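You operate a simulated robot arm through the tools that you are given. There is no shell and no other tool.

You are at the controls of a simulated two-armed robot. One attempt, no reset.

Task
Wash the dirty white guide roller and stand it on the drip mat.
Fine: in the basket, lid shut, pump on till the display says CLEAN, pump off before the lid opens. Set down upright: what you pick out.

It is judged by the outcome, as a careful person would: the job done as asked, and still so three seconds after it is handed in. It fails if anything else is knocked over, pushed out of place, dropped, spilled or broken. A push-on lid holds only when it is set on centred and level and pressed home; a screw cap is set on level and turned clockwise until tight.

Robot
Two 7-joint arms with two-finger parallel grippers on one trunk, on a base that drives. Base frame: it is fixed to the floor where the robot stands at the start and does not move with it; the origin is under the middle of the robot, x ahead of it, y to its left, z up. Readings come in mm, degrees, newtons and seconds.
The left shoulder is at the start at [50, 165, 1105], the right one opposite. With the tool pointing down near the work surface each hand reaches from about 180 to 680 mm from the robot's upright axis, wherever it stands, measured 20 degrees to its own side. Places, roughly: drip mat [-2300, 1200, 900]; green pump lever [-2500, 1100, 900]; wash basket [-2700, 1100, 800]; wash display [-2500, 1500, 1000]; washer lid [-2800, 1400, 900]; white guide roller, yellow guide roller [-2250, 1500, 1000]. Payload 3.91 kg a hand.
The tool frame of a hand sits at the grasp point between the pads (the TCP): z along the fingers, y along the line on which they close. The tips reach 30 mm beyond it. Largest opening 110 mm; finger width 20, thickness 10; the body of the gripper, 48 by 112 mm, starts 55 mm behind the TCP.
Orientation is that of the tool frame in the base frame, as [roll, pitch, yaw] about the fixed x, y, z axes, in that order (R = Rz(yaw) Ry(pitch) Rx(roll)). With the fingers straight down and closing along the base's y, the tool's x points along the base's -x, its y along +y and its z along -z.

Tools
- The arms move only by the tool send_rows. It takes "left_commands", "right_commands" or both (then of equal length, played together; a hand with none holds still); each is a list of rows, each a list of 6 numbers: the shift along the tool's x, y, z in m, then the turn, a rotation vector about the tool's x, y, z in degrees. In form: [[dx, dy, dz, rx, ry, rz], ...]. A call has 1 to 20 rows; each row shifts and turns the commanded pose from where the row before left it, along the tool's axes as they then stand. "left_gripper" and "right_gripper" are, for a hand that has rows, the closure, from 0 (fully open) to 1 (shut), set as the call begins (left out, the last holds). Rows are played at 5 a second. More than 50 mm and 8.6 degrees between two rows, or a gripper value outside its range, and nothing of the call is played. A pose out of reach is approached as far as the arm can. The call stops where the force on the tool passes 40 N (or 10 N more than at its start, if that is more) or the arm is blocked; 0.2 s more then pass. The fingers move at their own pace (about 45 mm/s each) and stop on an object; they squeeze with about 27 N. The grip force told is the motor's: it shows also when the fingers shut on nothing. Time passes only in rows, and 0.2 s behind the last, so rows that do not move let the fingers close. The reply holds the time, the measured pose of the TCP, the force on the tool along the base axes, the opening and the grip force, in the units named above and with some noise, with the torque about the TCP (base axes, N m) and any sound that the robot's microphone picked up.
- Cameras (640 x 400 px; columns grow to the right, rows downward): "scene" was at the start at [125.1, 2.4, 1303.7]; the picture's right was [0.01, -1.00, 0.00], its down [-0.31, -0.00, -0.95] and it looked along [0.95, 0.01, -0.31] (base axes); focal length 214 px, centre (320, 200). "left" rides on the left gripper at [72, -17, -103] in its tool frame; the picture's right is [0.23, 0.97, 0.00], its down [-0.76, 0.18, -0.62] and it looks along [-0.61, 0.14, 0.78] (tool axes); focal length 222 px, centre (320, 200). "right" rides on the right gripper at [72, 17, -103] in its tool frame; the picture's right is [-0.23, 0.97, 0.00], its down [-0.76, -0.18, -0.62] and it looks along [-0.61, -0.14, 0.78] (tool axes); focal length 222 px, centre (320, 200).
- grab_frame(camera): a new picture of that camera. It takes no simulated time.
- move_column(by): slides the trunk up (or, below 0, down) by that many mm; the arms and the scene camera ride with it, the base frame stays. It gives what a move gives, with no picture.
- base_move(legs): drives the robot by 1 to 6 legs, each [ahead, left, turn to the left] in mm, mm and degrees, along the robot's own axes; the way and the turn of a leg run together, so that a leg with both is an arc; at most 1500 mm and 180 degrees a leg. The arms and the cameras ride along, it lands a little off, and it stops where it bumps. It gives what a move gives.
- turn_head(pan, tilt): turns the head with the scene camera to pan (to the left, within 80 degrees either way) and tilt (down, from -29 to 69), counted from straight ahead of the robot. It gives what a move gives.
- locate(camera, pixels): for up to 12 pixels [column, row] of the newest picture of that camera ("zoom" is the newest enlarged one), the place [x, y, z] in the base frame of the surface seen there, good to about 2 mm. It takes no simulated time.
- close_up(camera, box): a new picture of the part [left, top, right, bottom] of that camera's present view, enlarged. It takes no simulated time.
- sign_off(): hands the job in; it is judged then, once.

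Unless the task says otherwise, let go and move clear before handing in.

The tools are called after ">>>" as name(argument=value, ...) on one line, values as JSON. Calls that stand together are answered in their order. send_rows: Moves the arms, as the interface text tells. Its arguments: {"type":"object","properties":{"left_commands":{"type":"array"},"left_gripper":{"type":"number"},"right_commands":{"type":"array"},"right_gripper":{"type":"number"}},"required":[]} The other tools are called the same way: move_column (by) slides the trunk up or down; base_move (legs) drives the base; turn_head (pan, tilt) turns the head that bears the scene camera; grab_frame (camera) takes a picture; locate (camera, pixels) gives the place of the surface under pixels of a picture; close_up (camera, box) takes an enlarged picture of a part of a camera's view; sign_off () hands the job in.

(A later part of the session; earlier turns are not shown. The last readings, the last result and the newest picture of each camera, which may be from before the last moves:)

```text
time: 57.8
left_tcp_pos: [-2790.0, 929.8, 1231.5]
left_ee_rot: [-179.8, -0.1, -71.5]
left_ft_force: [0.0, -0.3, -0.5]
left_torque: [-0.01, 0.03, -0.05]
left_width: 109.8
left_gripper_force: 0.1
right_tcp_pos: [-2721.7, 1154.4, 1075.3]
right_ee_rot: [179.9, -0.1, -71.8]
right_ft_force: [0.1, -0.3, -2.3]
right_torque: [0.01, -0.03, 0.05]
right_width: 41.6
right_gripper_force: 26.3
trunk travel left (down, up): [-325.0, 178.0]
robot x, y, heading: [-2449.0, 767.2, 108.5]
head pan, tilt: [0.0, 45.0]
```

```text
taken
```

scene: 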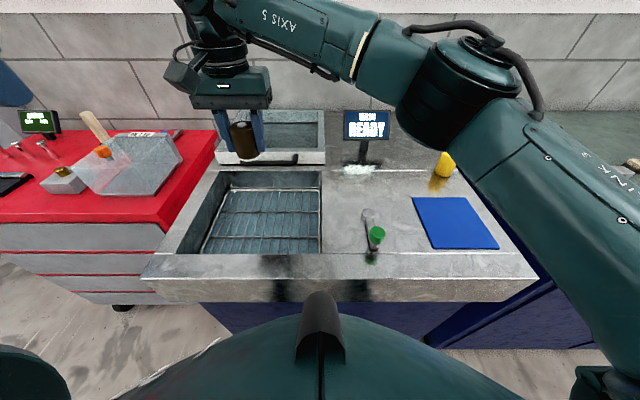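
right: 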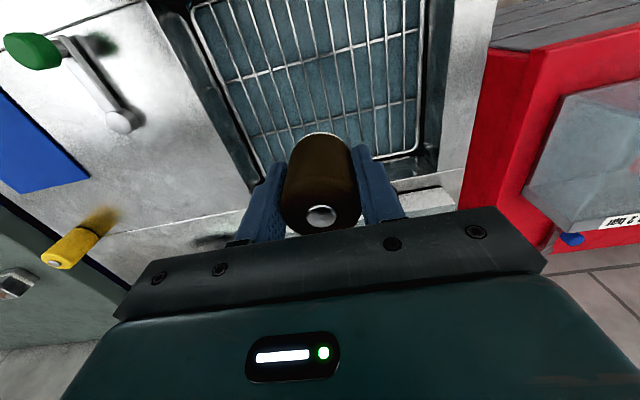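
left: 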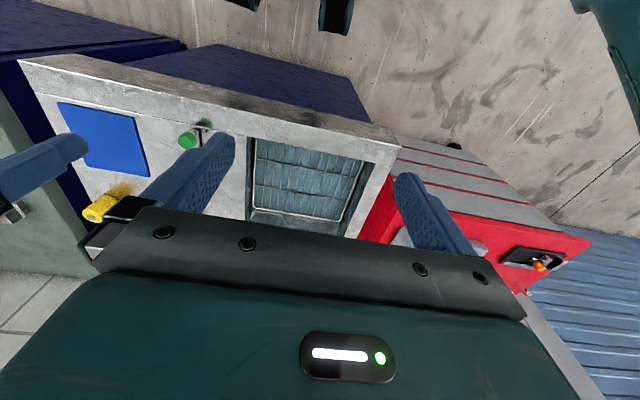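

The roller hangs over the tank. I'll measure the wires in the hand view before lowering.

>>> close_up(camera="right", box=[160, 0, 480, 200])

>>> locate(camera="zoom", pixels=[[66, 32], [520, 305], [180, 135], [335, 122], [470, 100], [230, 260], [360, 230], [480, 205], [290, 100], [405, 60], [400, 180], [450, 300]])

```text
2.00 times, centred on (320, 100) of right
```

zoom: 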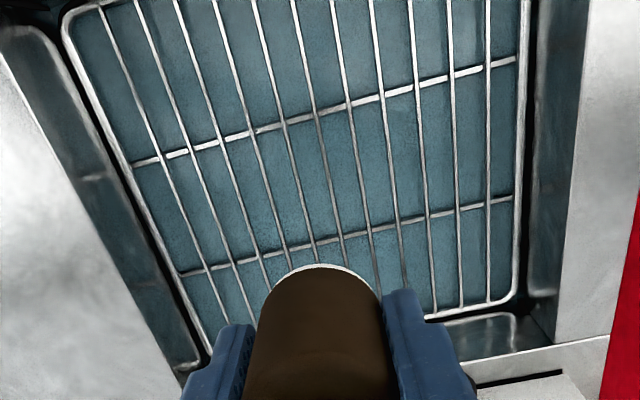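

```text
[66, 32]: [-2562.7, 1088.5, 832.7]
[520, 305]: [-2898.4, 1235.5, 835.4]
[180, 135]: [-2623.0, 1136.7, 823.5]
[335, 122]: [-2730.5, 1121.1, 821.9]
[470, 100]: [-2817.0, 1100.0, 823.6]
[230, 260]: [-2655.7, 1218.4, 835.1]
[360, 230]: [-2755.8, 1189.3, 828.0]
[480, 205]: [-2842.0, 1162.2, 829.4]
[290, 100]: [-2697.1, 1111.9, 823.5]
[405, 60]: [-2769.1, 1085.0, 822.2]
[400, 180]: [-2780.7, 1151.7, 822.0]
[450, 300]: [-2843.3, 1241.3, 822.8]
```

The wire tops are around z 830 and the roller lands between the two cross wires. I'll lower to just above, then creep until contact.

>>> send_rows(right_commands=[[0, 0, 0.04, 0, 0, 0], [0, 0, 0.04, 0, 0, 0], [0, 0, 0.04, 0, 0, 0], [0, 0, 0.035, 0, 0, 0], [0, 0, 0.025, 0, 0, 0], [0, 0, 0.005, 0, 0, 0], [0, 0, 0, 0, 0, 0]])

>>> grab_frame(camera="scene")

>>> grab_frame(camera="right")

```text
time: 59.4
left_tcp_pos: [-2790.6, 930.7, 1232.2]
left_ee_rot: [-179.9, -0.1, -71.5]
left_ft_force: [-0.4, 1.1, 0.6]
left_torque: [-0.01, 0.01, -0.01]
left_width: 110.0
left_gripper_force: 0.0
right_tcp_pos: [-2720.7, 1154.4, 888.5]
right_ee_rot: [179.9, -0.1, -71.8]
right_ft_force: [-0.1, 0.7, -3.0]
right_torque: [-0.02, -0.02, 0.01]
right_width: 41.4
right_gripper_force: 27.1
trunk travel left (down, up): [-325.0, 178.0]
robot x, y, heading: [-2450.6, 767.1, 108.5]
head pan, tilt: [0.0, 45.0]
```

```text
taken
```

scene: 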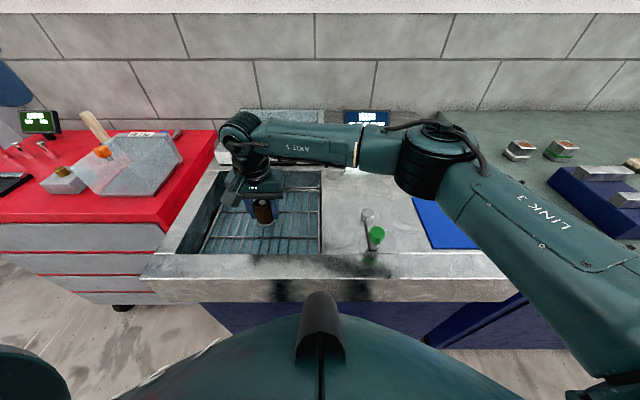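

```text
taken
```

right: 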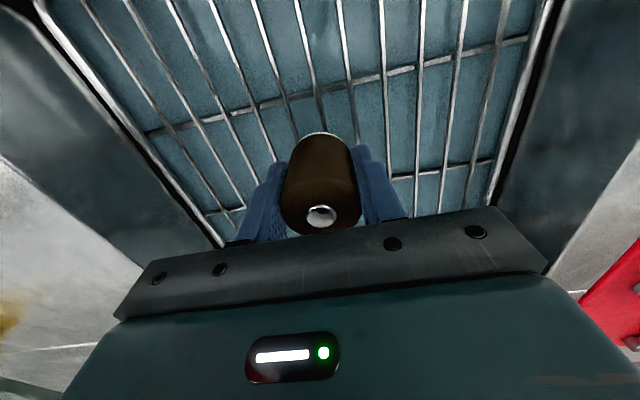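

The roller bottom is at about z 846 with no contact yet. I'll creep down.

>>> send_rows(right_commands=[[0, 0, 0.003, 0, 0, 0], [0, 0, 0.003, 0, 0, 0], [0, 0, 0.002, 0, 0, 0], [0, 0, 0, 0, 0, 0]])

>>> send_rows(right_commands=[[0, 0, 0.002, 0, 0, 0], [0, 0, 0, 0, 0, 0]])

>>> send_rows(right_commands=[[0, 0, 0.002, 0, 0, 0], [0, 0, 0, 0, 0, 0]])

```text
time: 60.4
left_tcp_pos: [-2789.7, 930.3, 1230.9]
left_ee_rot: [-179.9, -0.2, -71.5]
left_ft_force: [-0.7, -0.1, -0.4]
left_torque: [-0.02, -0.03, -0.02]
left_width: 110.0
left_gripper_force: 0.1
right_tcp_pos: [-2722.5, 1155.1, 880.2]
right_ee_rot: [179.9, -0.1, -71.8]
right_ft_force: [0.8, -0.4, -1.8]
right_torque: [0.0, 0.0, 0.01]
right_width: 41.4
right_gripper_force: 26.9
trunk travel left (down, up): [-325.0, 178.0]
robot x, y, heading: [-2451.4, 767.9, 108.5]
head pan, tilt: [0.0, 45.0]
```

```text
time: 61.0
left_tcp_pos: [-2789.1, 930.9, 1232.7]
left_ee_rot: [-179.9, -0.1, -71.5]
left_ft_force: [-0.6, -0.5, -0.5]
left_torque: [-0.01, -0.03, 0.0]
left_width: 110.0
left_gripper_force: 0.1
right_tcp_pos: [-2721.2, 1154.7, 878.3]
right_ee_rot: [180.0, -0.2, -71.9]
right_ft_force: [0.2, -0.2, -2.8]
right_torque: [0.0, 0.01, 0.0]
right_width: 41.3
right_gripper_force: 26.9
trunk travel left (down, up): [-325.0, 178.0]
robot x, y, heading: [-2448.5, 766.3, 108.1]
head pan, tilt: [0.0, 45.0]
```

```text
time: 61.6
left_tcp_pos: [-2790.9, 931.4, 1231.1]
left_ee_rot: [-179.9, -0.1, -71.5]
left_ft_force: [0.6, -0.7, 0.0]
left_torque: [0.06, 0.02, 0.03]
left_width: 110.0
left_gripper_force: 0.0
right_tcp_pos: [-2721.0, 1154.3, 877.0]
right_ee_rot: [180.0, -0.1, -71.9]
right_ft_force: [0.1, 0.4, -2.5]
right_torque: [-0.04, 0.04, -0.02]
right_width: 41.5
right_gripper_force: 27.0
trunk travel left (down, up): [-325.0, 178.0]
robot x, y, heading: [-2454.1, 768.5, 108.4]
head pan, tilt: [0.0, 45.0]
```

No contact yet at z≈877. I'll continue in small steps.

>>> send_rows(right_commands=[[0, 0, 0.002, 0, 0, 0], [0, 0, 0, 0, 0, 0]])

>>> send_rows(right_commands=[[0, 0, 0.0015, 0, 0, 0], [0, 0, 0, 0, 0, 0]])

>>> send_rows(right_commands=[[0, 0, 0.0015, 0, 0, 0], [0, 0, 0, 0, 0, 0]])

```text
time: 62.2
left_tcp_pos: [-2788.6, 929.3, 1232.2]
left_ee_rot: [-179.9, 0.0, -71.4]
left_ft_force: [-0.3, -0.1, -0.5]
left_torque: [0.0, -0.01, 0.01]
left_width: 109.7
left_gripper_force: 0.0
right_tcp_pos: [-2720.6, 1153.5, 876.7]
right_ee_rot: [179.7, -0.1, -71.8]
right_ft_force: [1.4, 0.4, 11.0]
right_torque: [0.02, -0.21, 0.04]
right_width: 41.5
right_gripper_force: 27.8
trunk travel left (down, up): [-325.0, 178.0]
robot x, y, heading: [-2451.3, 766.5, 108.4]
head pan, tilt: [0.0, 45.0]
```

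```text
time: 62.8
left_tcp_pos: [-2788.6, 929.2, 1231.6]
left_ee_rot: [-179.9, 0.0, -71.5]
left_ft_force: [0.1, -0.3, 1.0]
left_torque: [0.0, -0.01, 0.01]
left_width: 110.0
left_gripper_force: 0.0
right_tcp_pos: [-2721.6, 1153.9, 875.4]
right_ee_rot: [179.8, 0.2, -71.8]
right_ft_force: [-1.4, 2.1, 18.9]
right_torque: [0.09, -0.12, 0.0]
right_width: 41.8
right_gripper_force: 27.1
trunk travel left (down, up): [-325.0, 178.0]
robot x, y, heading: [-2451.0, 764.8, 108.4]
head pan, tilt: [0.0, 45.0]
```

```text
time: 63.4
left_tcp_pos: [-2788.4, 929.0, 1232.0]
left_ee_rot: [-179.9, 0.0, -71.5]
left_ft_force: [-0.6, 0.9, 0.0]
left_torque: [0.04, -0.01, -0.02]
left_width: 110.0
left_gripper_force: 0.0
right_tcp_pos: [-2722.1, 1153.9, 873.5]
right_ee_rot: [179.8, 0.1, -71.7]
right_ft_force: [-4.4, 3.8, 23.7]
right_torque: [0.18, -0.14, 0.0]
right_width: 41.5
right_gripper_force: 27.0
trunk travel left (down, up): [-325.0, 178.0]
robot x, y, heading: [-2452.8, 769.8, 108.4]
head pan, tilt: [0.0, 45.0]
```

Contact: about 24 N upward at z≈874. I'll relieve by 2.5 mm and open the fingers to 70 mm.

>>> send_rows(right_commands=[[0, 0, -0.0025, 0, 0, 0], [0, 0, 0, 0, 0, 0]])

>>> send_rows(right_commands=[[0, 0, 0, 0, 0, 0], [0, 0, 0, 0, 0, 0], [0, 0, 0, 0, 0, 0]], right_gripper=0.36)

>>> grab_frame(camera="right")

```text
time: 64.0
left_tcp_pos: [-2789.4, 929.7, 1231.0]
left_ee_rot: [-180.0, 0.0, -71.4]
left_ft_force: [-0.2, -0.2, -0.9]
left_torque: [0.0, 0.01, 0.0]
left_width: 110.0
left_gripper_force: 0.1
right_tcp_pos: [-2720.8, 1153.1, 874.3]
right_ee_rot: [-179.9, -0.2, -71.9]
right_ft_force: [-3.1, 2.2, 7.9]
right_torque: [0.22, 0.19, 0.05]
right_width: 41.5
right_gripper_force: 27.3
trunk travel left (down, up): [-325.0, 178.0]
robot x, y, heading: [-2455.0, 765.2, 108.4]
head pan, tilt: [0.0, 45.0]
```

```text
time: 64.8
left_tcp_pos: [-2789.1, 930.0, 1232.4]
left_ee_rot: [-179.9, -0.1, -71.6]
left_ft_force: [0.6, -0.8, -0.4]
left_torque: [-0.02, 0.01, 0.02]
left_width: 110.2
left_gripper_force: 0.0
right_tcp_pos: [-2722.2, 1154.1, 874.3]
right_ee_rot: [179.8, -0.1, -71.7]
right_ft_force: [-0.7, 0.3, 0.2]
right_torque: [0.02, 0.0, -0.01]
right_width: 70.6
right_gripper_force: 0.0
trunk travel left (down, up): [-325.0, 178.0]
robot x, y, heading: [-2448.7, 764.9, 108.4]
head pan, tilt: [0.0, 45.0]
```

```text
taken
```

right: 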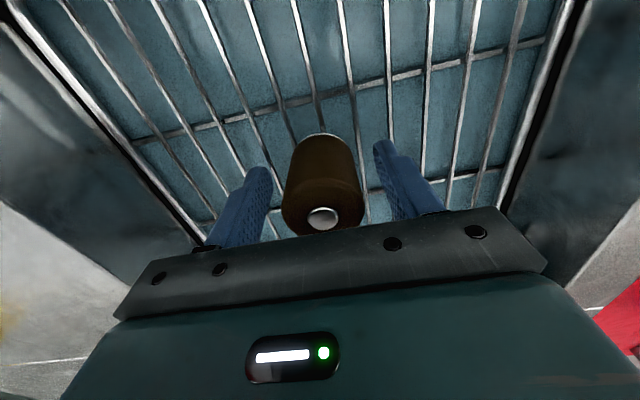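

The roller stands free on the wires. I'll raise the hand straight up and look.

>>> send_rows(right_commands=[[0, 0, -0.015, 0, 0, 0], [0, 0, -0.03, 0, 0, 0], [0, 0, -0.04, 0, 0, 0], [0, 0, -0.04, 0, 0, 0], [0, 0, -0.04, 0, 0, 0], [0, 0, -0.04, 0, 0, 0]])

>>> grab_frame(camera="right")

>>> grab_frame(camera="scene")

```text
time: 66.2
left_tcp_pos: [-2788.8, 931.0, 1232.3]
left_ee_rot: [-179.9, 0.0, -71.6]
left_ft_force: [-1.2, -1.5, 0.6]
left_torque: [0.04, 0.01, -0.01]
left_width: 110.1
left_gripper_force: 0.0
right_tcp_pos: [-2720.7, 1152.7, 1076.8]
right_ee_rot: [179.9, -0.1, -71.8]
right_ft_force: [0.4, -1.0, 0.2]
right_torque: [-0.04, 0.0, 0.0]
right_width: 70.5
right_gripper_force: 0.1
trunk travel left (down, up): [-325.0, 178.0]
robot x, y, heading: [-2447.6, 764.8, 108.3]
head pan, tilt: [0.0, 45.0]
```

```text
taken
```

right: 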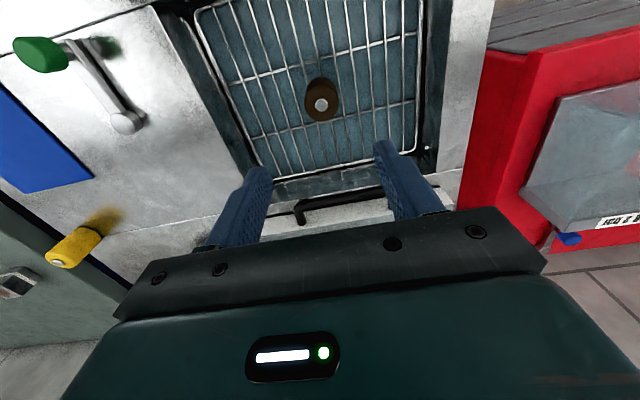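

```text
taken
```

scene: 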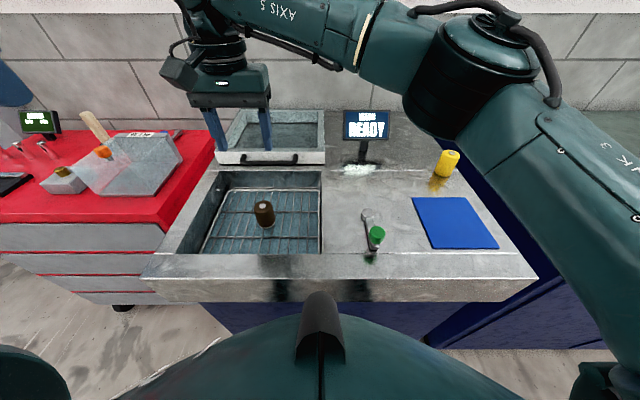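

The roller stands in the basket. Next is the lid; I'll examine its handle (around pixel (340, 205) in the hand view and (270, 158) in the scene).

>>> close_up(camera="right", box=[260, 140, 460, 250])

>>> close_up(camera="scene", box=[205, 95, 335, 185])

>>> locate(camera="zoom", pixels=[[315, 305], [180, 305], [455, 308], [315, 320], [315, 275], [60, 278], [580, 278], [315, 220], [60, 255], [580, 260], [315, 150], [315, 345]])

```text
3.20 times, centred on (360, 195) of right
```

zoom: 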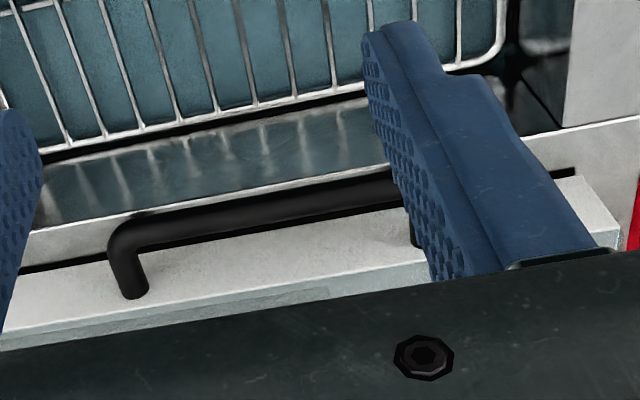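

```text
4.44 times, centred on (270, 140) of scene
```

zoom: 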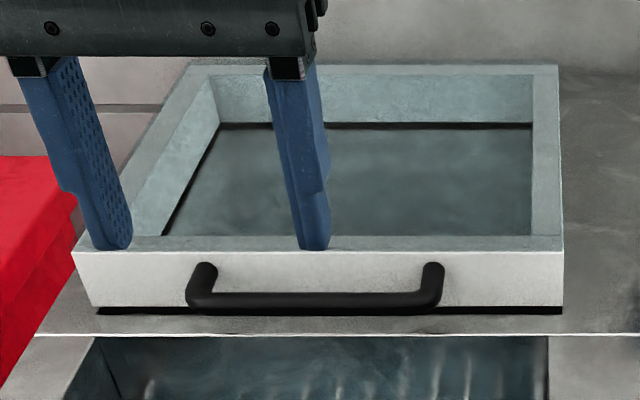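

```text
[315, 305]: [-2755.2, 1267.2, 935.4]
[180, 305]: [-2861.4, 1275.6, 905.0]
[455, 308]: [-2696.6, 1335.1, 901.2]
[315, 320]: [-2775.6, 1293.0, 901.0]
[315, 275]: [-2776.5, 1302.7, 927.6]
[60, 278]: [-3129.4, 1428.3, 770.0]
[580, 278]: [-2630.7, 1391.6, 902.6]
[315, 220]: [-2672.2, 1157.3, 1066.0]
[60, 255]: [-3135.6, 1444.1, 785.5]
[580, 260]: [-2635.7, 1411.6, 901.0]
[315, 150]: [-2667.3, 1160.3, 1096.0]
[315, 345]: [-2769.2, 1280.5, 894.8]
```

The handle is a horizontal U-bar at about (-2755, 1267, 935), standing about 33 mm off the lid face, so the lid looks like it slides. I'll move the right hand clear to the right, then bring the left hand over the handle gap.

>>> send_rows(right_commands=[[0, -0.035, 0, 0, 0, 0], [0, -0.035, 0, 0, 0, 0], [0.01, -0.035, 0, 0, 0, 0], [0.02, -0.035, 0, 0, 0, 0], [0.02, -0.035, 0, 0, 0, 0], [0.02, -0.035, 0, 0, 0, 0], [0.02, -0.035, 0, 0, 0, 0], [0.02, -0.035, 0, 0, 0, 0], [0.0128, -0.0165, 0, 0, 0, 0]])

>>> send_rows(left_commands=[[-0.0333, -0.01392, 0, 0, 0, 0], [-0.0333, -0.01392, 0, 0, 0, 0], [-0.0333, -0.01392, 0.015, 0, 0, 0], [-0.0333, -0.01392, 0.015, 0, 0, 0], [-0.0333, -0.01392, 0.02, 0, 0, 0], [-0.0333, -0.01392, 0.02, 0, 0, 0], [-0.0333, -0.01392, 0.02, 0, 0, 0], [-0.0333, -0.01392, 0.02, 0, 0, 0], [-0.0333, -0.01392, 0.02, 0, 0, 0], [-0.0333, -0.01392, 0.02, 0, 0, 0]], left_gripper=1.0)

>>> grab_frame(camera="left")

>>> grab_frame(camera="scene")

>>> grab_frame(camera="right")

```text
time: 68.2
left_tcp_pos: [-2789.4, 931.5, 1232.2]
left_ee_rot: [-179.9, -0.1, -71.6]
left_ft_force: [0.3, -0.4, 0.6]
left_torque: [0.01, 0.02, -0.02]
left_width: 110.2
left_gripper_force: 0.0
right_tcp_pos: [-2397.9, 1132.4, 1080.6]
right_ee_rot: [179.9, -0.2, -71.8]
right_ft_force: [0.0, -0.4, 0.6]
right_torque: [0.02, 0.01, -0.02]
right_width: 70.6
right_gripper_force: 0.0
trunk travel left (down, up): [-325.0, 178.0]
robot x, y, heading: [-2451.6, 770.4, 108.5]
head pan, tilt: [0.0, 45.0]
```

```text
time: 70.4
left_tcp_pos: [-2762.1, 1292.5, 1081.9]
left_ee_rot: [179.9, -0.1, -71.6]
left_ft_force: [-0.2, 0.6, 0.3]
left_torque: [-0.01, -0.01, -0.02]
left_width: 0.1
left_gripper_force: 26.9
right_tcp_pos: [-2398.1, 1133.9, 1081.7]
right_ee_rot: [179.9, -0.1, -71.8]
right_ft_force: [0.1, 0.7, 0.2]
right_torque: [-0.02, -0.01, 0.0]
right_width: 70.2
right_gripper_force: 0.0
trunk travel left (down, up): [-325.0, 178.0]
robot x, y, heading: [-2453.5, 764.3, 108.2]
head pan, tilt: [0.0, 45.0]
```

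```text
taken
```

left: 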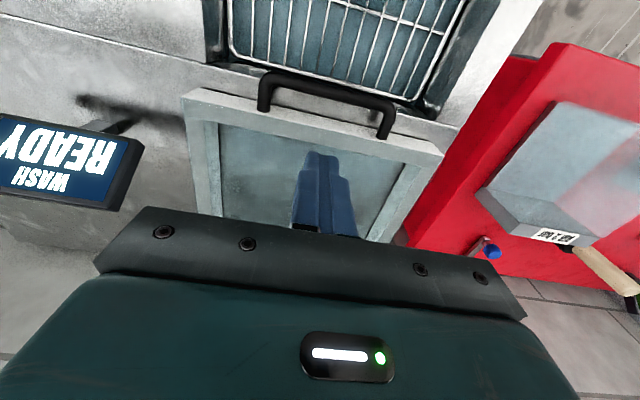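

```text
taken
```

scene: 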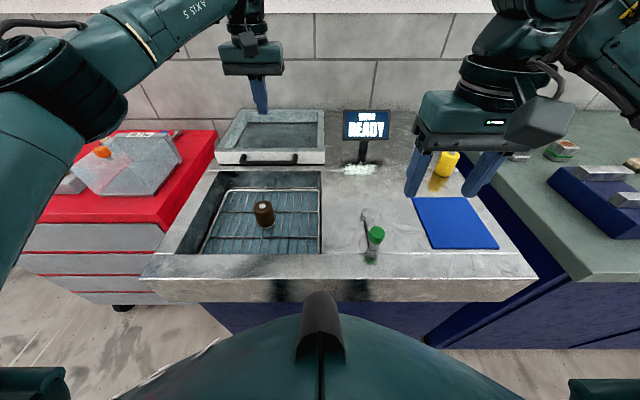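

```text
taken
```

right: 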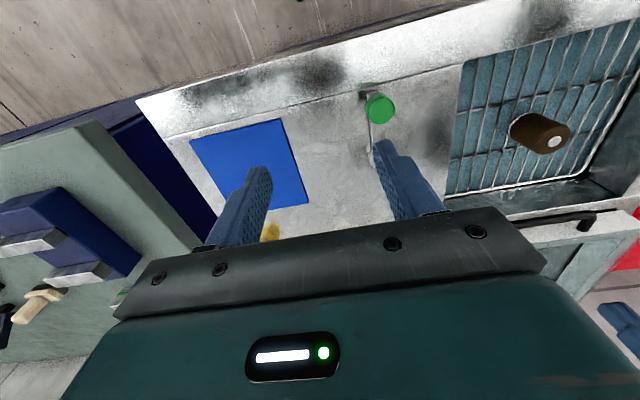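

The left camera sees the handle (bar from (265, 90) to (388, 120)) and the lid front rim. I'll measure the gap precisely.

>>> close_up(camera="left", box=[220, 50, 420, 175])

>>> locate(camera="zoom", pixels=[[340, 118], [180, 90], [490, 160], [340, 150], [340, 175], [340, 190], [320, 105], [360, 125], [140, 170], [520, 260], [345, 215], [330, 250]])

```text
3.20 times, centred on (320, 112) of left
```

zoom: 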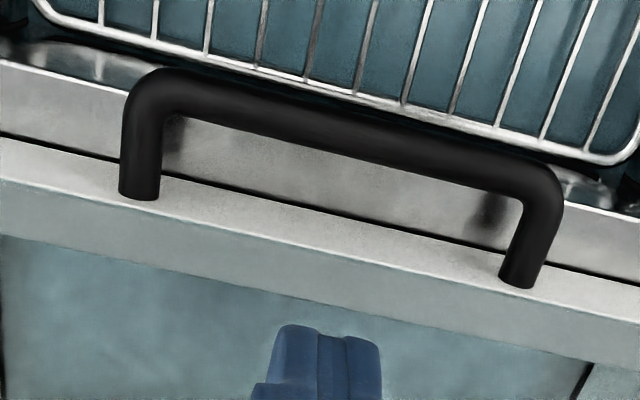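

```text
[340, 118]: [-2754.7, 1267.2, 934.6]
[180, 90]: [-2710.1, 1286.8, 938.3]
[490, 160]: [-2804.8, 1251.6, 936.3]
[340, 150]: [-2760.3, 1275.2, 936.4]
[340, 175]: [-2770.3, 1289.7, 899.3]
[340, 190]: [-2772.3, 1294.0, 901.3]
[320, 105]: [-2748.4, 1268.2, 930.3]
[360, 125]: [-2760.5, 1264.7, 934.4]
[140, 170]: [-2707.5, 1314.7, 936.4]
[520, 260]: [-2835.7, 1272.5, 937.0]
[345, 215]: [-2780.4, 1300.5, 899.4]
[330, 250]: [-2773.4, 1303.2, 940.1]
```

The bar is centred at about (-2757, 1269, 932) with a 25 mm gap behind it. I'll turn the left hand 90° so the fingers close across the bar.

>>> send_rows(left_commands=[[0, 0, 0, 0, 0, -7.5], [0, 0, 0, 0, 0, -7.5], [0, 0, 0, 0, 0, -7.5], [0, 0, 0, 0, 0, -7.5], [0, 0, 0, 0, 0, -7.5], [0, 0, 0, 0, 0, -7.5], [0, 0, 0, 0, 0, -7.5], [0, 0, 0, 0, 0, -7.5], [0, 0, 0, 0, 0, -7.5], [0, 0, 0, 0, 0, -7.5], [0, 0, 0, 0, 0, -7.5], [0, 0, 0, 0, 0, -7.5]], left_gripper=0.745)

>>> grab_frame(camera="left")

>>> grab_frame(camera="scene")

```text
time: 73.0
left_tcp_pos: [-2763.1, 1290.7, 1080.9]
left_ee_rot: [179.9, -0.1, 18.5]
left_ft_force: [0.2, -0.1, -0.3]
left_torque: [-0.02, 0.0, 0.01]
left_width: 27.7
left_gripper_force: 0.0
right_tcp_pos: [-2399.8, 1132.2, 1080.7]
right_ee_rot: [179.9, -0.1, -71.8]
right_ft_force: [0.6, -1.2, -0.1]
right_torque: [0.01, 0.01, 0.01]
right_width: 70.3
right_gripper_force: 0.0
trunk travel left (down, up): [-325.0, 178.0]
robot x, y, heading: [-2454.0, 767.2, 108.5]
head pan, tilt: [0.0, 45.0]
```

```text
taken
```

left: 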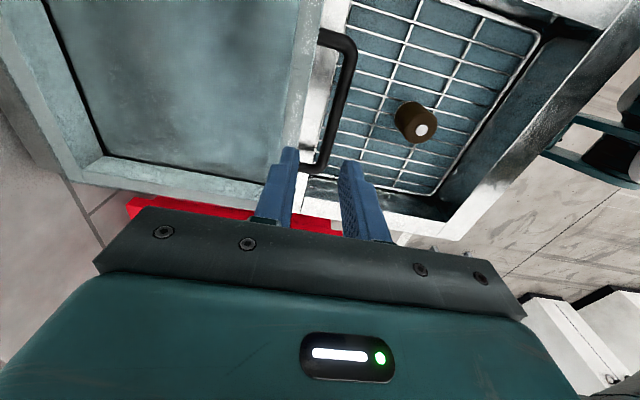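

```text
taken
```

scene: 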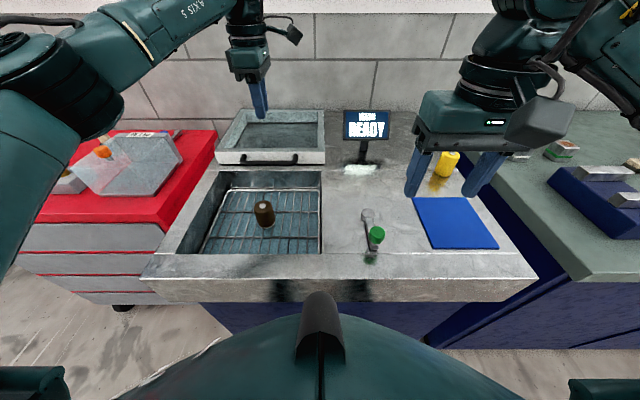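

I'll shift 22 mm towards me so the fingers straddle the bar, and lower to just above it.

>>> send_rows(left_commands=[[-0.0012, 0.0225, 0, 0, 0, 0], [0, 0, 0.03, 0, 0, 0], [0, 0, 0.03, 0, 0, 0], [0, 0, 0.03, 0, 0, 0], [0, 0, 0.015, 0, 0, 0], [0, 0, 0, 0, 0, 0]])

>>> grab_frame(camera="left")

>>> close_up(camera="scene", box=[205, 80, 335, 180])

```text
time: 74.4
left_tcp_pos: [-2756.8, 1269.4, 977.0]
left_ee_rot: [179.9, 0.0, 18.5]
left_ft_force: [0.9, -0.8, 0.6]
left_torque: [0.03, 0.01, 0.02]
left_width: 28.3
left_gripper_force: 0.0
right_tcp_pos: [-2398.3, 1133.1, 1081.2]
right_ee_rot: [179.9, -0.1, -71.8]
right_ft_force: [-0.2, -0.7, -0.4]
right_torque: [0.01, 0.0, 0.05]
right_width: 70.5
right_gripper_force: 0.0
trunk travel left (down, up): [-325.0, 178.0]
robot x, y, heading: [-2451.6, 767.1, 108.4]
head pan, tilt: [0.0, 45.0]
```

```text
taken
```

left: 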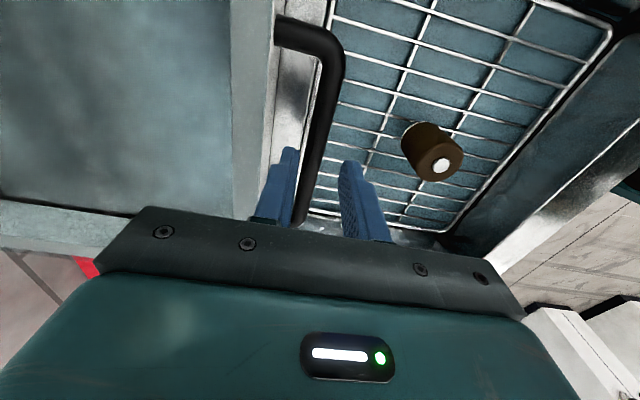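

```text
4.00 times, centred on (270, 130) of scene
```

zoom: 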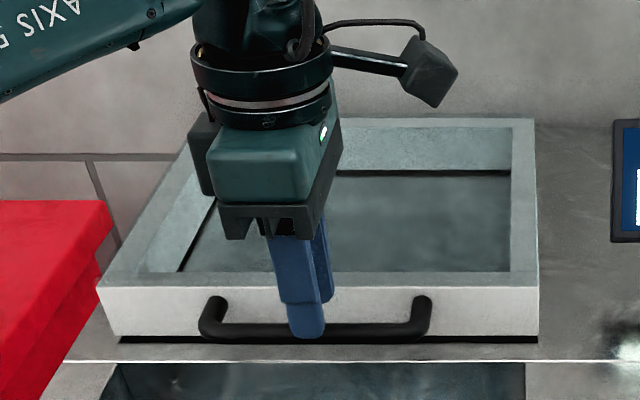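

The bar lies between the fingertips. I'll lower to z≈944, then close.

>>> send_rows(left_commands=[[0, 0, 0.01, 0, 0, 0], [0, 0, 0.01, 0, 0, 0], [0, 0, 0.01, 0, 0, 0], [0, 0, 0.004, 0, 0, 0], [0, 0, 0, 0, 0, 0]])

>>> send_rows(left_commands=[[0, 0, 0, 0, 0, 0], [0, 0, 0, 0, 0, 0], [0, 0, 0, 0, 0, 0]], left_gripper=1.0)

>>> grab_frame(camera="left")

```text
time: 75.6
left_tcp_pos: [-2756.9, 1269.4, 942.0]
left_ee_rot: [180.0, -0.1, 18.4]
left_ft_force: [-0.3, -0.1, -0.1]
left_torque: [0.04, -0.01, 0.01]
left_width: 28.1
left_gripper_force: 0.0
right_tcp_pos: [-2399.3, 1132.3, 1081.1]
right_ee_rot: [179.9, -0.2, -71.8]
right_ft_force: [-0.2, -0.8, 0.2]
right_torque: [-0.02, -0.02, 0.01]
right_width: 70.3
right_gripper_force: 0.0
trunk travel left (down, up): [-325.0, 178.0]
robot x, y, heading: [-2452.3, 765.4, 108.6]
head pan, tilt: [0.0, 45.0]
```

```text
time: 76.4
left_tcp_pos: [-2757.5, 1268.6, 940.5]
left_ee_rot: [179.9, -0.1, 18.4]
left_ft_force: [0.6, 1.2, -1.2]
left_torque: [0.05, -0.04, 0.45]
left_width: 13.8
left_gripper_force: 45.0
right_tcp_pos: [-2400.4, 1132.6, 1078.8]
right_ee_rot: [179.9, -0.1, -71.8]
right_ft_force: [-0.4, 0.6, 0.4]
right_torque: [-0.03, 0.0, -0.03]
right_width: 70.6
right_gripper_force: 0.0
trunk travel left (down, up): [-325.0, 178.0]
robot x, y, heading: [-2453.7, 766.3, 108.5]
head pan, tilt: [0.0, 45.0]
```

```text
taken
```

left: 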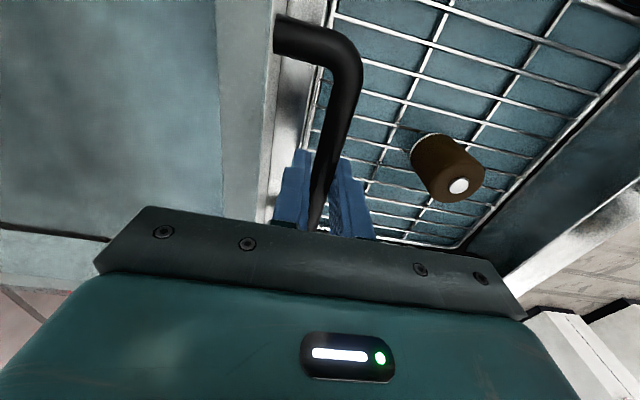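

The bar is gripped (13.8 mm). I'll pull gently 10 mm towards me and feel the force.

>>> send_rows(left_commands=[[0, 0.005, 0, 0, 0, 0], [0, 0.005, 0, 0, 0, 0], [0, 0, 0, 0, 0, 0]])

>>> close_up(camera="scene", box=[150, 80, 350, 280])

```text
time: 77.2
left_tcp_pos: [-2754.4, 1260.0, 942.0]
left_ee_rot: [179.8, -0.1, 18.5]
left_ft_force: [-0.3, 1.6, -1.5]
left_torque: [0.08, -0.12, 0.46]
left_width: 13.9
left_gripper_force: 45.2
right_tcp_pos: [-2399.4, 1132.5, 1080.7]
right_ee_rot: [179.9, -0.1, -71.7]
right_ft_force: [0.7, -0.5, 0.4]
right_torque: [-0.02, -0.02, 0.0]
right_width: 70.2
right_gripper_force: 0.1
trunk travel left (down, up): [-325.0, 178.0]
robot x, y, heading: [-2452.7, 766.9, 108.2]
head pan, tilt: [0.0, 45.0]
```

```text
2.00 times, centred on (250, 180) of scene
```

zoom: 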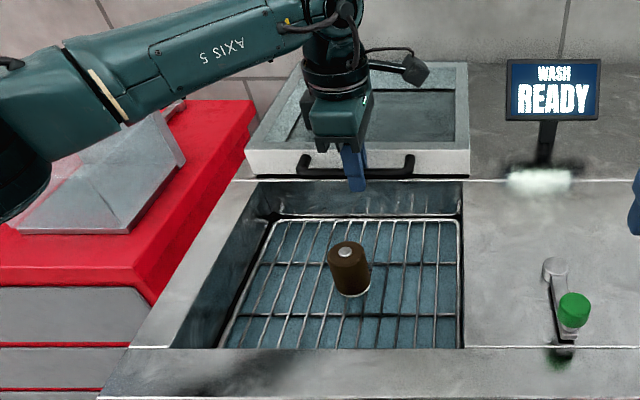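

The lid follows with almost no force, so it slides. I'll continue pulling in steps.

>>> send_rows(left_commands=[[0, 0.015, 0, 0, 0, 0], [0, 0.015, 0, 0, 0, 0], [0, 0.015, 0, 0, 0, 0], [0, 0.015, 0, 0, 0, 0], [0, 0.015, 0, 0, 0, 0], [0, 0.015, 0, 0, 0, 0], [0, 0, 0, 0, 0, 0]])

>>> grab_frame(camera="scene")

>>> grab_frame(camera="left")

```text
time: 78.8
left_tcp_pos: [-2725.6, 1171.6, 940.4]
left_ee_rot: [179.9, -0.1, 18.5]
left_ft_force: [-8.5, -2.0, 6.5]
left_torque: [-0.13, 0.5, 0.42]
left_width: 13.5
left_gripper_force: 45.5
right_tcp_pos: [-2399.5, 1131.4, 1080.4]
right_ee_rot: [179.9, -0.1, -71.7]
right_ft_force: [-0.1, -0.8, 0.4]
right_torque: [-0.04, -0.02, 0.0]
right_width: 70.3
right_gripper_force: 0.1
trunk travel left (down, up): [-325.0, 178.0]
robot x, y, heading: [-2450.1, 765.3, 108.5]
head pan, tilt: [0.0, 45.0]
```

```text
taken
```

scene: 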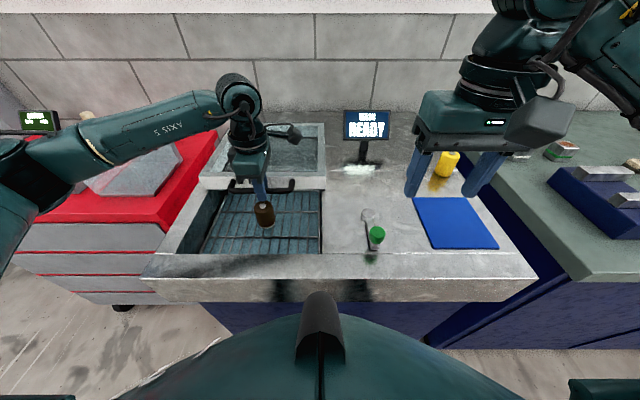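

```text
taken
```

left: 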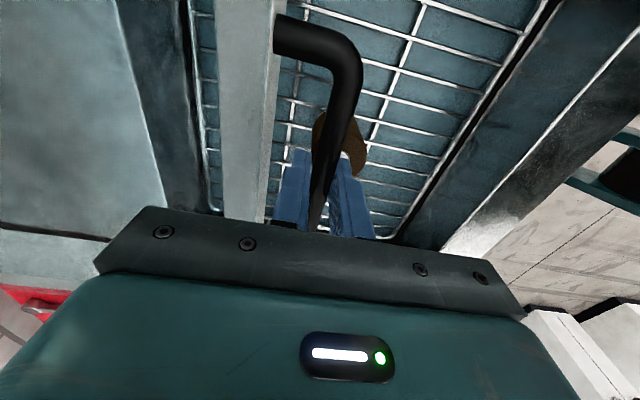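

A small side load has appeared (-8.5 N in x, +6.5 N in z). I'll ease the hand 1.5 mm left and 1 mm up and reread before going on.

>>> send_rows(left_commands=[[-0.0015, 0, -0.001, 0, 0, 0], [0, 0, 0, 0, 0, 0]])

>>> close_up(camera="scene", box=[180, 110, 340, 260])

```text
time: 79.4
left_tcp_pos: [-2725.1, 1171.6, 941.9]
left_ee_rot: [179.9, -0.1, 18.4]
left_ft_force: [1.2, -1.4, -2.2]
left_torque: [-0.23, 0.55, 0.57]
left_width: 13.6
left_gripper_force: 45.0
right_tcp_pos: [-2399.2, 1133.0, 1080.5]
right_ee_rot: [179.8, -0.2, -71.9]
right_ft_force: [0.3, 0.4, 0.6]
right_torque: [0.01, 0.0, 0.0]
right_width: 70.5
right_gripper_force: 0.2
trunk travel left (down, up): [-325.0, 178.0]
robot x, y, heading: [-2457.4, 767.2, 108.3]
head pan, tilt: [0.0, 45.0]
```

```text
2.67 times, centred on (260, 185) of scene
```

zoom: 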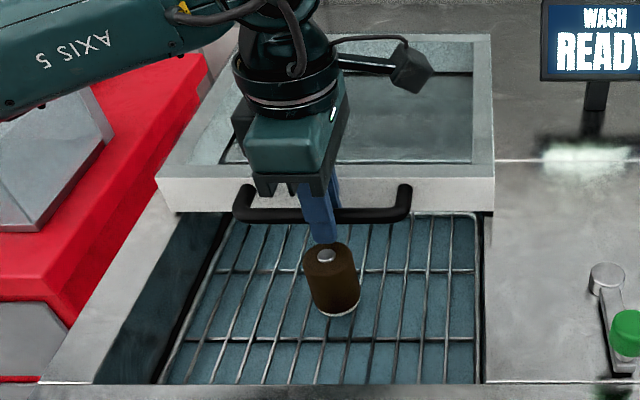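

The load is relieved. I'll verify the clearance between fingertip and roller top before passing over.

>>> locate(camera="zoom", pixels=[[326, 257], [330, 268], [328, 236], [335, 310], [315, 262], [345, 255], [230, 195], [420, 195]])

```text
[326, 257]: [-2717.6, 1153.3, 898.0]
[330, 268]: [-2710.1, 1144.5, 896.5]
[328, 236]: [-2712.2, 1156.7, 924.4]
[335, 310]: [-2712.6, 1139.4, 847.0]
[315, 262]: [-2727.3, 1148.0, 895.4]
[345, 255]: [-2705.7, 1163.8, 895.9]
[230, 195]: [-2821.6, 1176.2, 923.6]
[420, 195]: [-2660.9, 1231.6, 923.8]
```

The roller top is at z 898 and the tips at 912, so there's clearance. I'll continue pulling.

>>> send_rows(left_commands=[[-0.0002, 0.015, 0, 0, 0, 0], [-0.0002, 0.015, 0, 0, 0, 0], [-0.0002, 0.015, 0, 0, 0, 0], [-0.0002, 0.015, 0, 0, 0, 0], [-0.0002, 0.015, 0, 0, 0, 0], [-0.0002, 0.015, 0, 0, 0, 0], [0, 0, 0, 0, 0, 0]])

>>> grab_frame(camera="scene")

```text
time: 81.0
left_tcp_pos: [-2696.8, 1088.0, 941.1]
left_ee_rot: [179.6, -0.2, 18.5]
left_ft_force: [18.9, 7.1, -25.3]
left_torque: [0.1, -0.21, 0.52]
left_width: 13.6
left_gripper_force: 44.8
right_tcp_pos: [-2397.8, 1133.4, 1078.6]
right_ee_rot: [179.8, -0.2, -71.8]
right_ft_force: [-0.9, -0.3, 0.0]
right_torque: [-0.02, 0.01, 0.0]
right_width: 70.1
right_gripper_force: 0.0
trunk travel left (down, up): [-325.0, 178.0]
robot x, y, heading: [-2450.9, 767.2, 108.5]
head pan, tilt: [0.0, 45.0]
```

```text
taken
```

scene: 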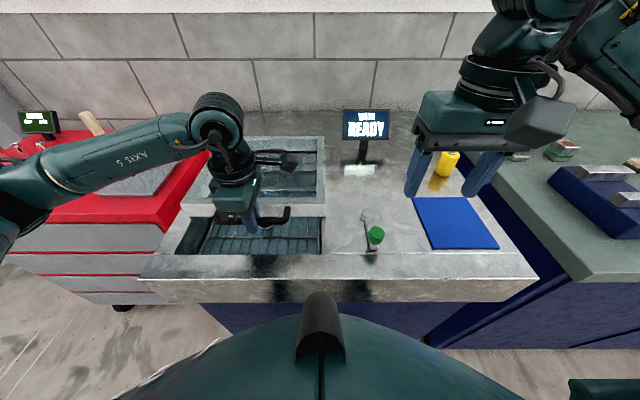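

Side and vertical loads built up again from over-correction. I'll ease 3 mm right and 2.5 mm down, then reread.

>>> send_rows(left_commands=[[0.0015, 0, 0.0013, 0, 0, 0], [0.0013, 0, 0.0012, 0, 0, 0], [0, 0, 0, 0, 0, 0]])

>>> grab_frame(camera="left")

>>> close_up(camera="scene", box=[160, 120, 340, 280])

```text
time: 81.8
left_tcp_pos: [-2698.7, 1087.9, 942.0]
left_ee_rot: [-179.9, -0.1, 18.7]
left_ft_force: [4.2, -0.9, -3.6]
left_torque: [0.22, -1.01, 0.33]
left_width: 13.8
left_gripper_force: 45.1
right_tcp_pos: [-2399.0, 1133.2, 1080.0]
right_ee_rot: [179.8, -0.1, -71.8]
right_ft_force: [0.1, -0.5, -0.4]
right_torque: [0.03, -0.02, 0.0]
right_width: 70.3
right_gripper_force: 0.1
trunk travel left (down, up): [-325.0, 178.0]
robot x, y, heading: [-2450.8, 765.5, 108.3]
head pan, tilt: [0.0, 45.0]
```

```text
taken
```

left: 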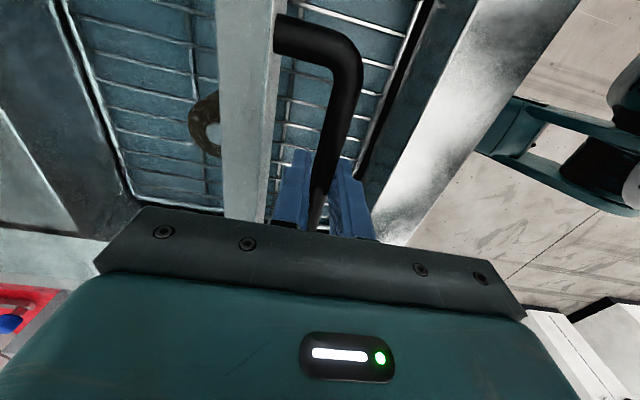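

```text
2.50 times, centred on (250, 200) of scene
```

zoom: 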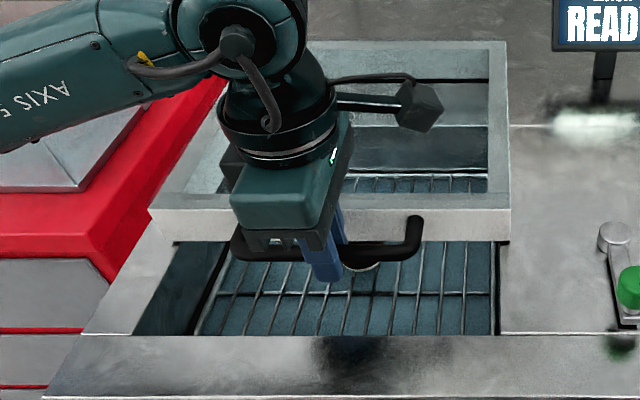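

The lid runs over the roller, which is still standing. I'll pull another 45 mm.

>>> send_rows(left_commands=[[0, 0.012, 0, 0, 0, 0], [0, 0.012, 0, 0, 0, 0], [0, 0.012, 0, 0, 0, 0], [0, 0.009, 0, 0, 0, 0], [0, 0, 0, 0, 0, 0]])

>>> close_up(camera="scene", box=[160, 120, 340, 280])

```text
time: 83.0
left_tcp_pos: [-2682.2, 1044.4, 941.5]
left_ee_rot: [-180.0, 0.0, 18.5]
left_ft_force: [-5.0, 0.8, 17.8]
left_torque: [0.04, -0.12, 0.4]
left_width: 13.7
left_gripper_force: 45.3
right_tcp_pos: [-2399.9, 1131.2, 1081.7]
right_ee_rot: [179.9, -0.1, -71.9]
right_ft_force: [-0.3, -0.1, -0.5]
right_torque: [-0.01, 0.0, -0.02]
right_width: 70.7
right_gripper_force: 0.1
trunk travel left (down, up): [-325.0, 178.0]
robot x, y, heading: [-2453.5, 765.1, 107.9]
head pan, tilt: [0.0, 45.0]
```

```text
2.50 times, centred on (250, 200) of scene
```

zoom: 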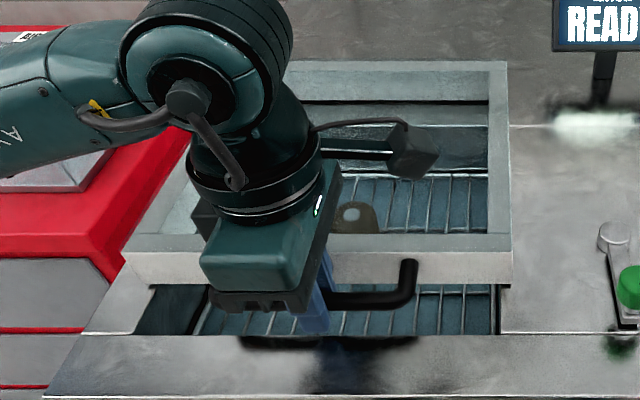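

A downward push of 18 N has built up. I'll ease up 2 mm and continue towards the stop.

>>> send_rows(left_commands=[[-0.0006, 0, -0.002, 0, 0, 0], [0, 0.01, 0, 0, 0, 0], [0, 0.01, 0, 0, 0, 0], [0, 0.01, 0, 0, 0, 0], [0, 0, 0, 0, 0, 0]])

>>> close_up(camera="scene", box=[160, 120, 340, 280])

```text
time: 84.2
left_tcp_pos: [-2673.9, 1016.8, 941.4]
left_ee_rot: [179.6, 0.0, 18.4]
left_ft_force: [1.0, 0.7, -22.3]
left_torque: [0.09, -0.15, 0.51]
left_width: 13.6
left_gripper_force: 45.2
right_tcp_pos: [-2400.4, 1133.8, 1079.9]
right_ee_rot: [179.9, -0.2, -71.9]
right_ft_force: [-1.1, -0.2, 0.1]
right_torque: [0.0, -0.03, -0.01]
right_width: 70.4
right_gripper_force: 0.1
trunk travel left (down, up): [-325.0, 178.0]
robot x, y, heading: [-2453.1, 767.8, 108.4]
head pan, tilt: [0.0, 45.0]
```

```text
2.50 times, centred on (250, 200) of scene
```

zoom: 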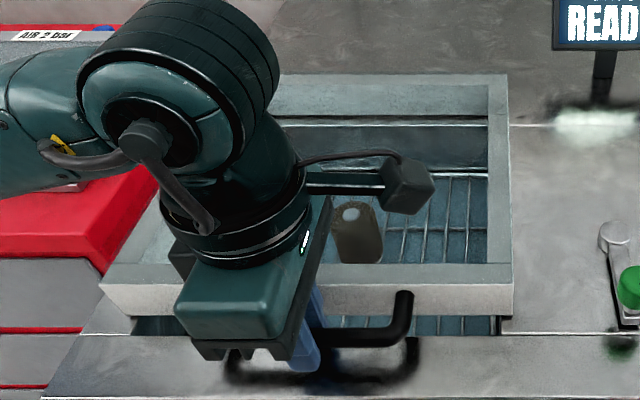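

The tool is now pulled down by 22 N. I'll ease 2 mm lower, then pull the last stretch.

>>> send_rows(left_commands=[[0, 0, 0.002, 0, 0, 0], [0, 0.008, 0, 0, 0, 0], [0, 0.008, 0, 0, 0, 0], [0, 0, 0, 0, 0, 0]])

>>> close_up(camera="scene", box=[160, 120, 340, 280])

```text
time: 85.2
left_tcp_pos: [-2668.0, 999.9, 941.5]
left_ee_rot: [180.0, -0.1, 18.5]
left_ft_force: [2.1, 3.5, 4.1]
left_torque: [-0.29, 1.02, 0.46]
left_width: 13.6
left_gripper_force: 45.0
right_tcp_pos: [-2399.1, 1132.3, 1081.1]
right_ee_rot: [180.0, 0.0, -71.8]
right_ft_force: [0.3, -1.0, 0.2]
right_torque: [0.03, 0.02, -0.02]
right_width: 70.4
right_gripper_force: 0.0
trunk travel left (down, up): [-325.0, 178.0]
robot x, y, heading: [-2453.1, 765.5, 108.3]
head pan, tilt: [0.0, 45.0]
```

```text
2.50 times, centred on (250, 200) of scene
```

zoom: 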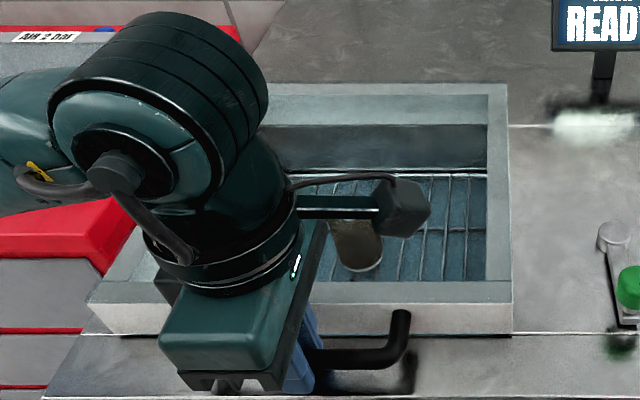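

Only a few mm left. I'll pull on with small steps until it meets the stop.

>>> send_rows(left_commands=[[0, 0.005, 0, 0, 0, 0], [0, 0.005, 0, 0, 0, 0], [0, 0, 0, 0, 0, 0]])

>>> close_up(camera="scene", box=[160, 120, 340, 280])

```text
time: 86.0
left_tcp_pos: [-2666.2, 994.0, 942.4]
left_ee_rot: [-179.7, 0.0, 18.6]
left_ft_force: [-8.0, 10.8, 20.7]
left_torque: [0.15, 0.19, 0.31]
left_width: 13.9
left_gripper_force: 45.3
right_tcp_pos: [-2398.9, 1132.8, 1080.2]
right_ee_rot: [179.9, -0.1, -71.8]
right_ft_force: [0.2, -0.5, 0.0]
right_torque: [0.0, 0.0, 0.0]
right_width: 70.4
right_gripper_force: 0.1
trunk travel left (down, up): [-325.0, 178.0]
robot x, y, heading: [-2453.2, 766.4, 108.2]
head pan, tilt: [0.0, 45.0]
```

```text
2.50 times, centred on (250, 200) of scene
```

zoom: 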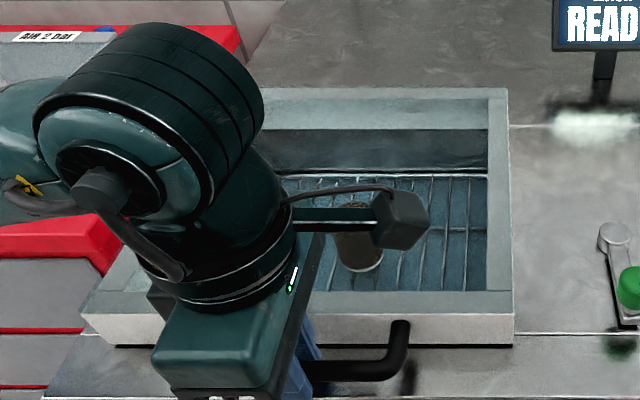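

It moved only 6 of the 10 mm with a resisting force of about 13 N, so it's near its stop. I'll ease vertical load and nudge 3 mm more to confirm.

>>> send_rows(left_commands=[[0, 0.0015, -0.002, 0, 0, 0], [0, 0.0015, 0, 0, 0, 0], [0, 0, 0, 0, 0, 0]])

>>> close_up(camera="scene", box=[300, 90, 420, 165])

```text
time: 86.8
left_tcp_pos: [-2665.5, 992.8, 942.1]
left_ee_rot: [-179.8, -0.1, 18.9]
left_ft_force: [-12.0, 30.4, 3.6]
left_torque: [0.27, 0.26, 0.2]
left_width: 13.7
left_gripper_force: 45.0
right_tcp_pos: [-2399.9, 1134.5, 1079.3]
right_ee_rot: [179.9, -0.3, -71.8]
right_ft_force: [0.1, 0.5, 0.2]
right_torque: [0.02, -0.02, -0.01]
right_width: 70.4
right_gripper_force: 0.1
trunk travel left (down, up): [-325.0, 178.0]
robot x, y, heading: [-2452.4, 765.5, 108.2]
head pan, tilt: [0.0, 45.0]
```

```text
5.33 times, centred on (360, 128) of scene
```

zoom: 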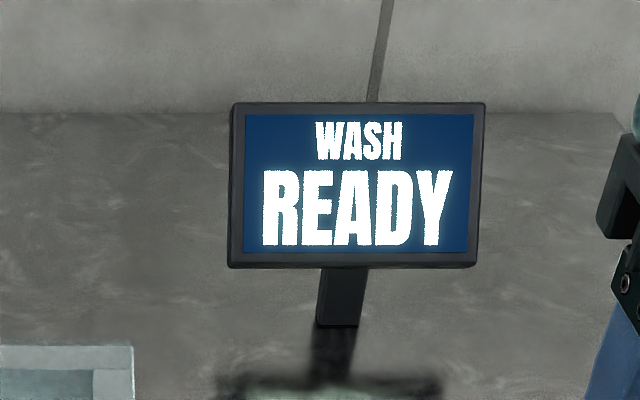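

The lid is at its stop (30 N). I'll relax the pull and keep a loose hold on the handle while I examine the lever with the right hand.

>>> send_rows(left_commands=[[0, -0.003, 0, 0, 0, 0], [0, -0.001, 0, 0, 0, 0], [0, 0, 0, 0, 0, 0]])

>>> grab_frame(camera="right")

>>> grab_frame(camera="scene")

>>> close_up(camera="right", box=[330, 60, 470, 170])

```text
time: 87.6
left_tcp_pos: [-2666.1, 993.3, 942.1]
left_ee_rot: [179.9, 0.0, 18.4]
left_ft_force: [-4.6, 10.1, -7.3]
left_torque: [0.39, -0.49, 0.53]
left_width: 13.5
left_gripper_force: 44.5
right_tcp_pos: [-2399.9, 1133.7, 1079.0]
right_ee_rot: [179.9, -0.3, -71.8]
right_ft_force: [-0.6, 0.0, 0.2]
right_torque: [0.01, 0.02, 0.01]
right_width: 70.3
right_gripper_force: 0.1
trunk travel left (down, up): [-325.0, 178.0]
robot x, y, heading: [-2452.5, 766.5, 108.5]
head pan, tilt: [0.0, 45.0]
```

```text
taken
```

right: 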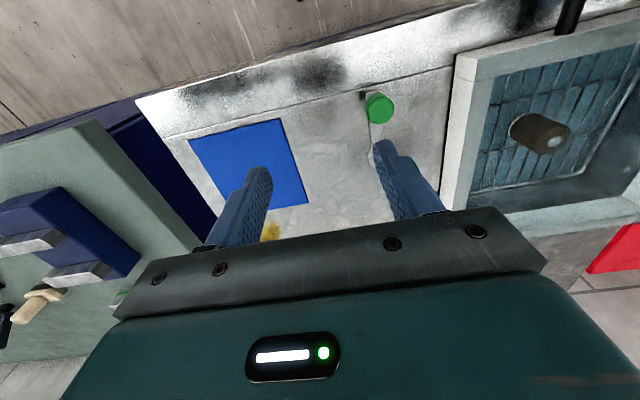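

```text
taken
```

scene: 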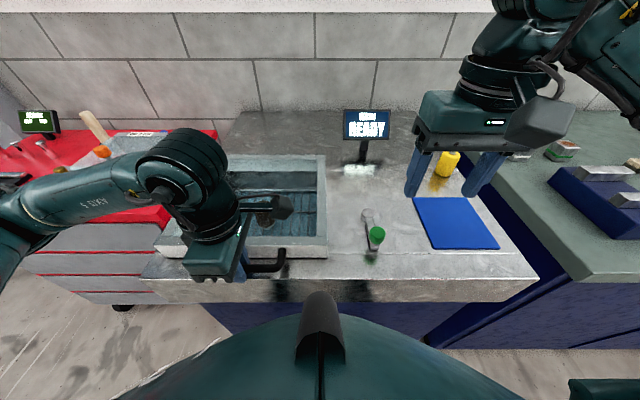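

```text
3.64 times, centred on (400, 115) of right
```

zoom: 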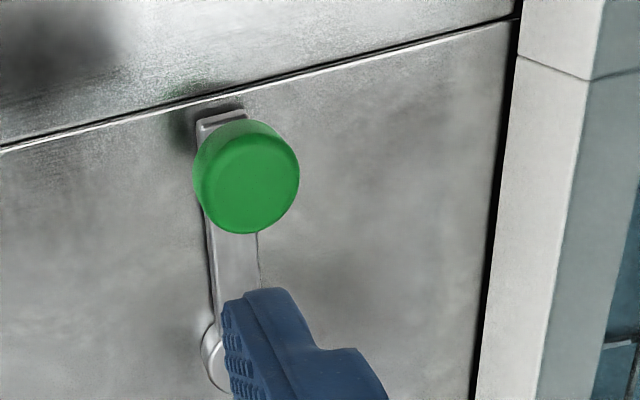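

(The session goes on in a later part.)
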